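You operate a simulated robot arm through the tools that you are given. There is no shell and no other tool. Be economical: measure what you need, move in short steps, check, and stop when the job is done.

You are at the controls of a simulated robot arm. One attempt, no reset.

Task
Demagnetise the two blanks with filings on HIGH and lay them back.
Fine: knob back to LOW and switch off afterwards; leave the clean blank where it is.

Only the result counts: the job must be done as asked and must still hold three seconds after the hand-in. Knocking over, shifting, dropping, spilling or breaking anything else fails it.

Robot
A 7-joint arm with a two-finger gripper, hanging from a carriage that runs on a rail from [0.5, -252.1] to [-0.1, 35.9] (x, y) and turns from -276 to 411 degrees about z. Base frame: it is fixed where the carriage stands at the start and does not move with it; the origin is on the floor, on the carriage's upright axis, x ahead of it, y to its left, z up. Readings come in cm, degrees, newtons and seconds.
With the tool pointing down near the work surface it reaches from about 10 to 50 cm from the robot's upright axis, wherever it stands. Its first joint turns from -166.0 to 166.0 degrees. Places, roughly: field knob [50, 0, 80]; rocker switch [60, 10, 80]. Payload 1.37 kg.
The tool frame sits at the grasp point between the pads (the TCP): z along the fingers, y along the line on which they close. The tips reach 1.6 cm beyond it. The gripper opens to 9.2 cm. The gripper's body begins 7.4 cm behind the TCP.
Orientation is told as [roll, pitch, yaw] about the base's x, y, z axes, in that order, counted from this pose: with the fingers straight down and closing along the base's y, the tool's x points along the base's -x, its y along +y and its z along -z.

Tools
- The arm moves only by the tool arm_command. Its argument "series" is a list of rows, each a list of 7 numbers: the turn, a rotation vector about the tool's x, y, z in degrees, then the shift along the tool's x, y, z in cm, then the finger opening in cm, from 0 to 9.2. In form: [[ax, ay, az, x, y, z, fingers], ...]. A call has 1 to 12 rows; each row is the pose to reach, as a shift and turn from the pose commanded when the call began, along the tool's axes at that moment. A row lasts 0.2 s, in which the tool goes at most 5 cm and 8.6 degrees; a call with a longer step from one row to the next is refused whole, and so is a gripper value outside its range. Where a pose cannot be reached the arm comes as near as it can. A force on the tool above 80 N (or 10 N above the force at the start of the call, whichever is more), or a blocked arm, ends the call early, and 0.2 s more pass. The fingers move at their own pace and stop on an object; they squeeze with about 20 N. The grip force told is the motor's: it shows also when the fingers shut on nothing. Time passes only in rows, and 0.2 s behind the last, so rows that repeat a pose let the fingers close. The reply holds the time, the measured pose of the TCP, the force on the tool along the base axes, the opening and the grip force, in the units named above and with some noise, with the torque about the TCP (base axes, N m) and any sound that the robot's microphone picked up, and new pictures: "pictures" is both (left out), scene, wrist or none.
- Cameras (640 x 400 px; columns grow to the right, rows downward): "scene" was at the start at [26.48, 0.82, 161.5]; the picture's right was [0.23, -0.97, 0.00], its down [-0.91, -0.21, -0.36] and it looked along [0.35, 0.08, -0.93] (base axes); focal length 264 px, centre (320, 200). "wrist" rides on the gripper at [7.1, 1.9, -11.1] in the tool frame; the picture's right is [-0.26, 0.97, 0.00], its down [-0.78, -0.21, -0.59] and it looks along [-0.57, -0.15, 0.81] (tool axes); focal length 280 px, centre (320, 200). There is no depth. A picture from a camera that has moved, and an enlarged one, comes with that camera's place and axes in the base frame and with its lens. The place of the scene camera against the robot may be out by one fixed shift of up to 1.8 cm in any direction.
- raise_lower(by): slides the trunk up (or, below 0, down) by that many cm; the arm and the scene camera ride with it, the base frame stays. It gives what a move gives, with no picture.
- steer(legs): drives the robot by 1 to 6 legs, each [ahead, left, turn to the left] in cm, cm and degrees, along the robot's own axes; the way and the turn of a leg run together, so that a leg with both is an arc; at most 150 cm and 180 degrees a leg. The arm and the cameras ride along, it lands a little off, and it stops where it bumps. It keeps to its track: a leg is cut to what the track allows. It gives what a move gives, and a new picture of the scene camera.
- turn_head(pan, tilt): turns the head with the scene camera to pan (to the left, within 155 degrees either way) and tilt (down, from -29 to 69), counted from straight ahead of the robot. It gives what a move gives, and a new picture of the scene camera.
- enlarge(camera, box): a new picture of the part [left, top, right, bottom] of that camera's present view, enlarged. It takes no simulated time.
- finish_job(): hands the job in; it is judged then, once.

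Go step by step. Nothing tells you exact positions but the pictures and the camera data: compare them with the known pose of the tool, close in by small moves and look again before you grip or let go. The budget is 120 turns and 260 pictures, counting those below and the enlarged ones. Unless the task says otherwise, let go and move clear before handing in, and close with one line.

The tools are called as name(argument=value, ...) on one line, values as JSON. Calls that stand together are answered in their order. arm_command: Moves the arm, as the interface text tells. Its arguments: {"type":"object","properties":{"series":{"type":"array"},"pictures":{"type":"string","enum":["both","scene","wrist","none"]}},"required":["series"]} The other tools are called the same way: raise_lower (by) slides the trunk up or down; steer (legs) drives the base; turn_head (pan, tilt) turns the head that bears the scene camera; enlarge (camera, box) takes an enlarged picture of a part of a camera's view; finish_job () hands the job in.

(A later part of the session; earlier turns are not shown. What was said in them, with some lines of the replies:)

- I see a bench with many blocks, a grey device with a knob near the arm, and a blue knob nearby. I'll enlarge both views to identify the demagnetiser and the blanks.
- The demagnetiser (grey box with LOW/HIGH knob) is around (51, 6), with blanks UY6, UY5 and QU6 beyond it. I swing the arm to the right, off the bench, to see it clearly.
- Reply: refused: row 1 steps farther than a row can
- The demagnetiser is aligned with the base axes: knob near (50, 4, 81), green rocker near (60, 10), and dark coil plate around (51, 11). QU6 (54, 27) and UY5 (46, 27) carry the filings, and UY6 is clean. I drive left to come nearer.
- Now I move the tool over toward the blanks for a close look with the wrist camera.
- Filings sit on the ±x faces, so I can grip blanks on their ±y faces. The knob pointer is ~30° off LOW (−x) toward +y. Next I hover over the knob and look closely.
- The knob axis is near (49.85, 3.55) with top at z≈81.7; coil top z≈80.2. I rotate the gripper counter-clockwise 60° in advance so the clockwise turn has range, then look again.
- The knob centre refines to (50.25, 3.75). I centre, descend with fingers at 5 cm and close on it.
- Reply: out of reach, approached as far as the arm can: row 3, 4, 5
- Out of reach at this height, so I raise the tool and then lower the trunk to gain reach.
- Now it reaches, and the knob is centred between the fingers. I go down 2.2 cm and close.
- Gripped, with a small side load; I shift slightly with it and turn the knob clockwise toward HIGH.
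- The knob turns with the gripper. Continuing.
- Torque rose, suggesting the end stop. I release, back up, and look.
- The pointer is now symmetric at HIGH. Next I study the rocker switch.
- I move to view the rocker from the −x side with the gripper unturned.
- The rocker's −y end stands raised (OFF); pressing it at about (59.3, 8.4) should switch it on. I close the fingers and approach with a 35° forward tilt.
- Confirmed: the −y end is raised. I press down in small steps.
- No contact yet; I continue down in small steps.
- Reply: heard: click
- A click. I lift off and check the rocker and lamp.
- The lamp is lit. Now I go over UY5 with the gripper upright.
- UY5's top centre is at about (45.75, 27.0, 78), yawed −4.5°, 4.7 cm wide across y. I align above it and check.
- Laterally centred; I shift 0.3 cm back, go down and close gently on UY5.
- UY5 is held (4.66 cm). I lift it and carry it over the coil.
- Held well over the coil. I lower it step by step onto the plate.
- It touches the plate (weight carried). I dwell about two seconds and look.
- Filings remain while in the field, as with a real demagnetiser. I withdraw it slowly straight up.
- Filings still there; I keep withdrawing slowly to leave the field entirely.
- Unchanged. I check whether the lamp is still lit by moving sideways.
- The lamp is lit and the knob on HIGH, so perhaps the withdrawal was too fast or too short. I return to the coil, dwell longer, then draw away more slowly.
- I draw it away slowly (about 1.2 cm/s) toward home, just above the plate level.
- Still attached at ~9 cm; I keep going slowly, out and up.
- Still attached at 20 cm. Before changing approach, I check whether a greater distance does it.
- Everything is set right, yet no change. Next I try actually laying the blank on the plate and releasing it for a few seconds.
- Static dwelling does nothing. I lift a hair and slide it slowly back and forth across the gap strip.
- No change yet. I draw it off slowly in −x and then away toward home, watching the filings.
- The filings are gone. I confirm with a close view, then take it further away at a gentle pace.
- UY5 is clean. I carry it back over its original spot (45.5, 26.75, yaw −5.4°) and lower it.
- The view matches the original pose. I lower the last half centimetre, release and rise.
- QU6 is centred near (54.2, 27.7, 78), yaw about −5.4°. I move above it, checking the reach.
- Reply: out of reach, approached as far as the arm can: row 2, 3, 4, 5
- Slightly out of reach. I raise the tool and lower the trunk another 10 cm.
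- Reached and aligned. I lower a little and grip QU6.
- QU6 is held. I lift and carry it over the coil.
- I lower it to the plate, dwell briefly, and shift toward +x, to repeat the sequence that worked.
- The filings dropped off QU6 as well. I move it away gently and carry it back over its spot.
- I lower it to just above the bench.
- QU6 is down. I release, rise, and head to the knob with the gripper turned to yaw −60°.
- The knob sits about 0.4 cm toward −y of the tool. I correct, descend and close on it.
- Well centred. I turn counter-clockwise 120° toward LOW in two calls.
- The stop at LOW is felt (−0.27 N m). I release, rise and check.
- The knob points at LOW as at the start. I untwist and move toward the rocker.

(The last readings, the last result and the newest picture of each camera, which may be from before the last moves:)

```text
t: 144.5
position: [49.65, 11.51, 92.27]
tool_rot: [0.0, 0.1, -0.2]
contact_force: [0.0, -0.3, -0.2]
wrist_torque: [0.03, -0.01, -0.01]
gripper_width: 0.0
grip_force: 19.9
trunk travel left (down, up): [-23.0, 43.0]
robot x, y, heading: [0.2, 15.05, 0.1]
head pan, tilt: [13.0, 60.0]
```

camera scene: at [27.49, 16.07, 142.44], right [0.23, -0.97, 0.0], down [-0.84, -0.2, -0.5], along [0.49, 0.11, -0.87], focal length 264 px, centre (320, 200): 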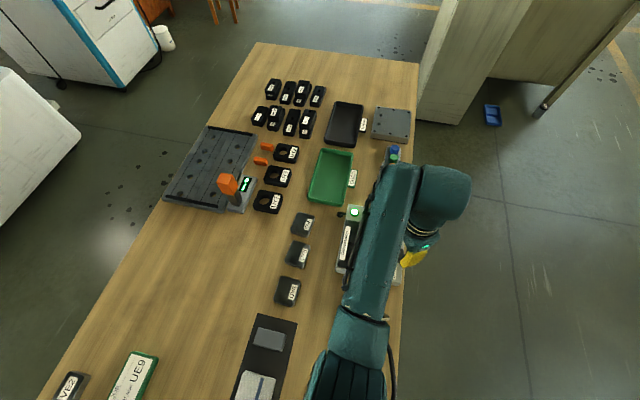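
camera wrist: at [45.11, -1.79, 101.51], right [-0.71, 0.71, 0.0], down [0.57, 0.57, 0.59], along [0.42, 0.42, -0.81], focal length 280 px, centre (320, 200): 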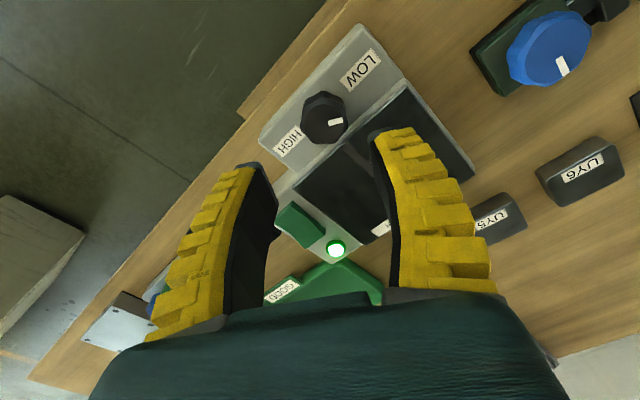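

arm_command(series=[[0, -7, 0, -2, 0, 0, 0], [0, -14, 0, -4, 0, 0, 0], [0, -21, 0, -6, 0, 0, 0], [0, -28, 0, -8, 0, 1, 0], [0, -35, 0, -9.5, 0, 3, 0], [0, -35, 0, -9.5, 0, 6, 0], [0, -35, 0, -9.5, 0, 6, 0]], pictures="wrist")

enlarge(camera="wrist", box=[180, 20, 440, 180])

```text
t: 146.1
position: [59.15, 11.6, 86.25]
tool_rot: [0.0, -35.0, 0.0]
contact_force: [-0.1, -0.5, 0.0]
wrist_torque: [-0.01, -0.03, 0.0]
gripper_width: 0.0
grip_force: 19.8
trunk travel left (down, up): [-23.0, 43.0]
robot x, y, heading: [0.11, 15.01, 0.0]
head pan, tilt: [13.0, 60.0]
camera wrist: at [47.17, 13.53, 91.34], right [0.21, 0.97, 0.15], down [0.3, -0.21, 0.93], along [0.93, -0.15, -0.33], focal length 280 px, centre (320, 200)
```

wrist: 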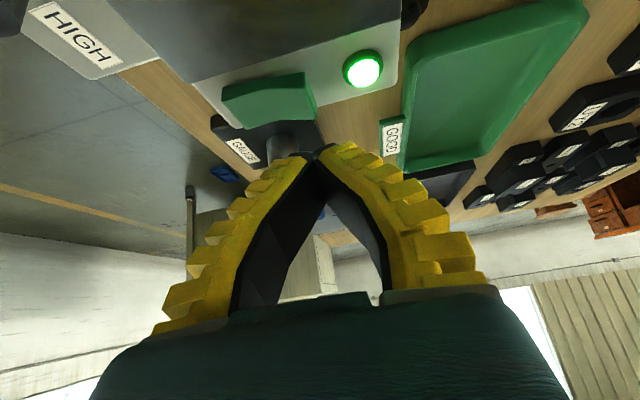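

```text
2.46 times, centred on (310, 100) of wrist
camera zoom: at [47.17, 13.53, 91.34], right [0.21, 0.97, 0.15], down [0.3, -0.21, 0.93], along [0.93, -0.15, -0.33], focal length 690 px, centre (345, 446)
```

zoom: 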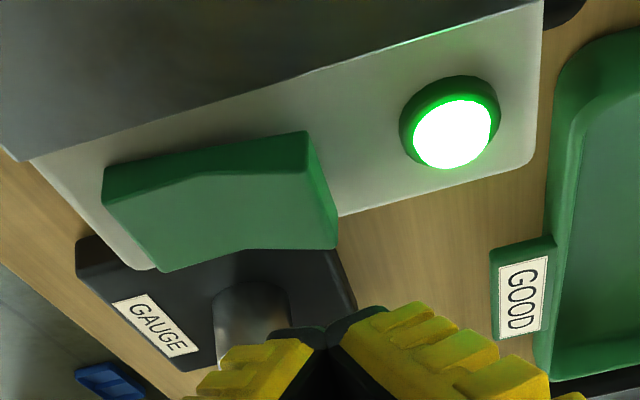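

The +y end is now raised with its edge at y≈11.9. I shift to y≈11.1 and press.

arm_command(series=[[0, 0, 0, 0.57, -0.5, 0.82, 0], [0, 0, 0, 1.15, -0.5, 1.64, 0], [0, 0, 0, 1.55, -0.5, 2.21, 0], [0, 0, 0, 1.72, -0.5, 2.46, 0], [0, 0, 0, 1.84, -0.5, 2.62, 0], [0, 0, 0, 1.95, -0.5, 2.78, 0]], pictures="wrist")

```text
t: 147.5
position: [59.19, 10.97, 83.0]
tool_rot: [0.0, -35.0, 0.1]
contact_force: [-0.1, 1.4, 0.8]
wrist_torque: [-0.02, 0.01, 0.02]
gripper_width: 0.01
grip_force: 27.8
trunk travel left (down, up): [-23.0, 43.0]
robot x, y, heading: [-0.04, 14.57, 0.2]
head pan, tilt: [13.0, 60.0]
heard: click
camera wrist: at [47.18, 12.98, 87.96], right [0.21, 0.97, 0.15], down [0.3, -0.21, 0.93], along [0.93, -0.15, -0.34], focal length 280 px, centre (320, 200)
```

wrist: 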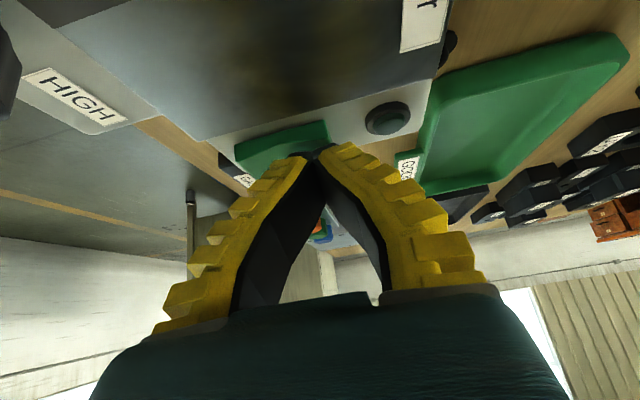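

Click heard and the lamp is dark. I lift off and move clear, back over the bench edge, for a final look.

arm_command(series=[[0, 0, 0, -1.15, 0, -1.64, 0], [0, 0, 0, -2.9, 0, -4.1, 0], [0, 0, 0, -4.6, 0, -6.6, 0], [0, 6, 0, -4, -2, -10, 0], [0, 12, 0, -3, -5, -13, 0], [0, 18, 0, -2, -8, -16, 0], [0, 24, 0, 0, -11, -18, 0], [0, 30, 0, 2, -14, -20, 0], [0, 35, 0, 4, -17, -21.5, 0], [0, 35, 0, 5, -20, -22, 0], [0, 35, 0, 6, -23, -23, 0]], pictures="both")

enlarge(camera="scene", box=[250, 170, 420, 320])

```text
t: 149.9
position: [41.05, -11.91, 98.15]
tool_rot: [-0.1, -0.1, 0.2]
contact_force: [0.7, -0.2, 0.0]
wrist_torque: [-0.01, 0.01, -0.01]
gripper_width: 0.0
grip_force: 27.9
trunk travel left (down, up): [-23.0, 43.0]
robot x, y, heading: [-0.15, 15.04, 0.1]
head pan, tilt: [13.0, 60.0]
camera scene: at [27.49, 16.05, 142.44], right [0.23, -0.97, 0.0], down [-0.84, -0.2, -0.5], along [0.49, 0.11, -0.87], focal length 264 px, centre (320, 200)
camera wrist: at [34.03, -9.96, 109.36], right [0.26, 0.97, 0.0], down [0.78, -0.21, 0.59], along [0.57, -0.15, -0.81], focal length 280 px, centre (320, 200)
```

scene: 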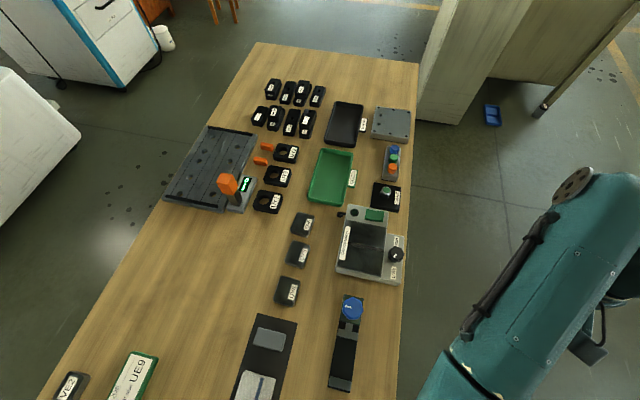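
wrist: 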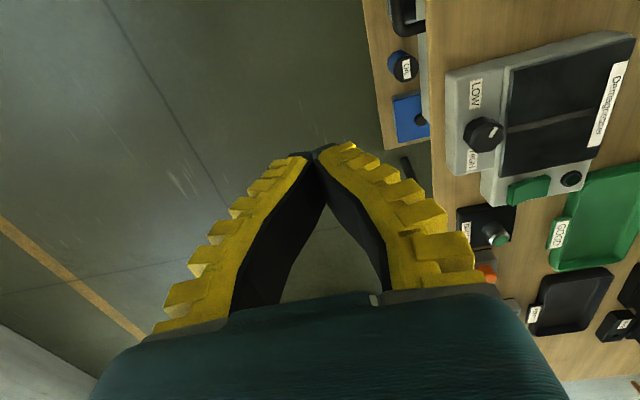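

```text
2.67 times, centred on (335, 245) of scene
camera zoom: at [27.49, 16.05, 142.44], right [0.23, -0.97, 0.0], down [-0.84, -0.2, -0.5], along [0.49, 0.11, -0.87], focal length 705 px, centre (280, 80)
```

zoom: 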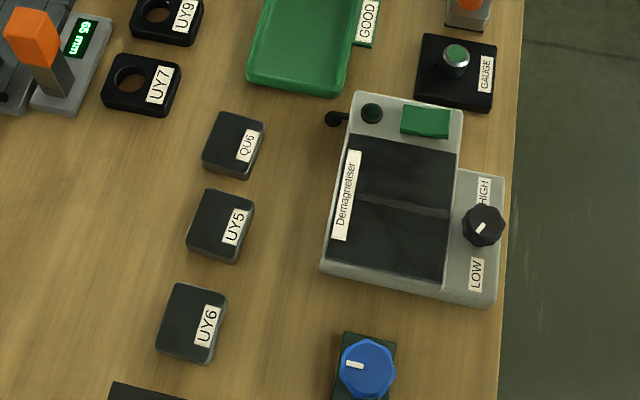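

Both blanks, QU6 and UY5, are free of filings and back in place. UY6 is untouched, the knob is at LOW, the lamp is off, and the arm is clear, so I hand in.

finish_job()

```text
The job is handed in.
```

I demagnetised blanks UY5 and QU6 on HIGH and laid both back where they were. The last pictures show no filings on either. The knob is back at LOW, the switch is off with its lamp dark, and I never touched the clean blank, UY6.
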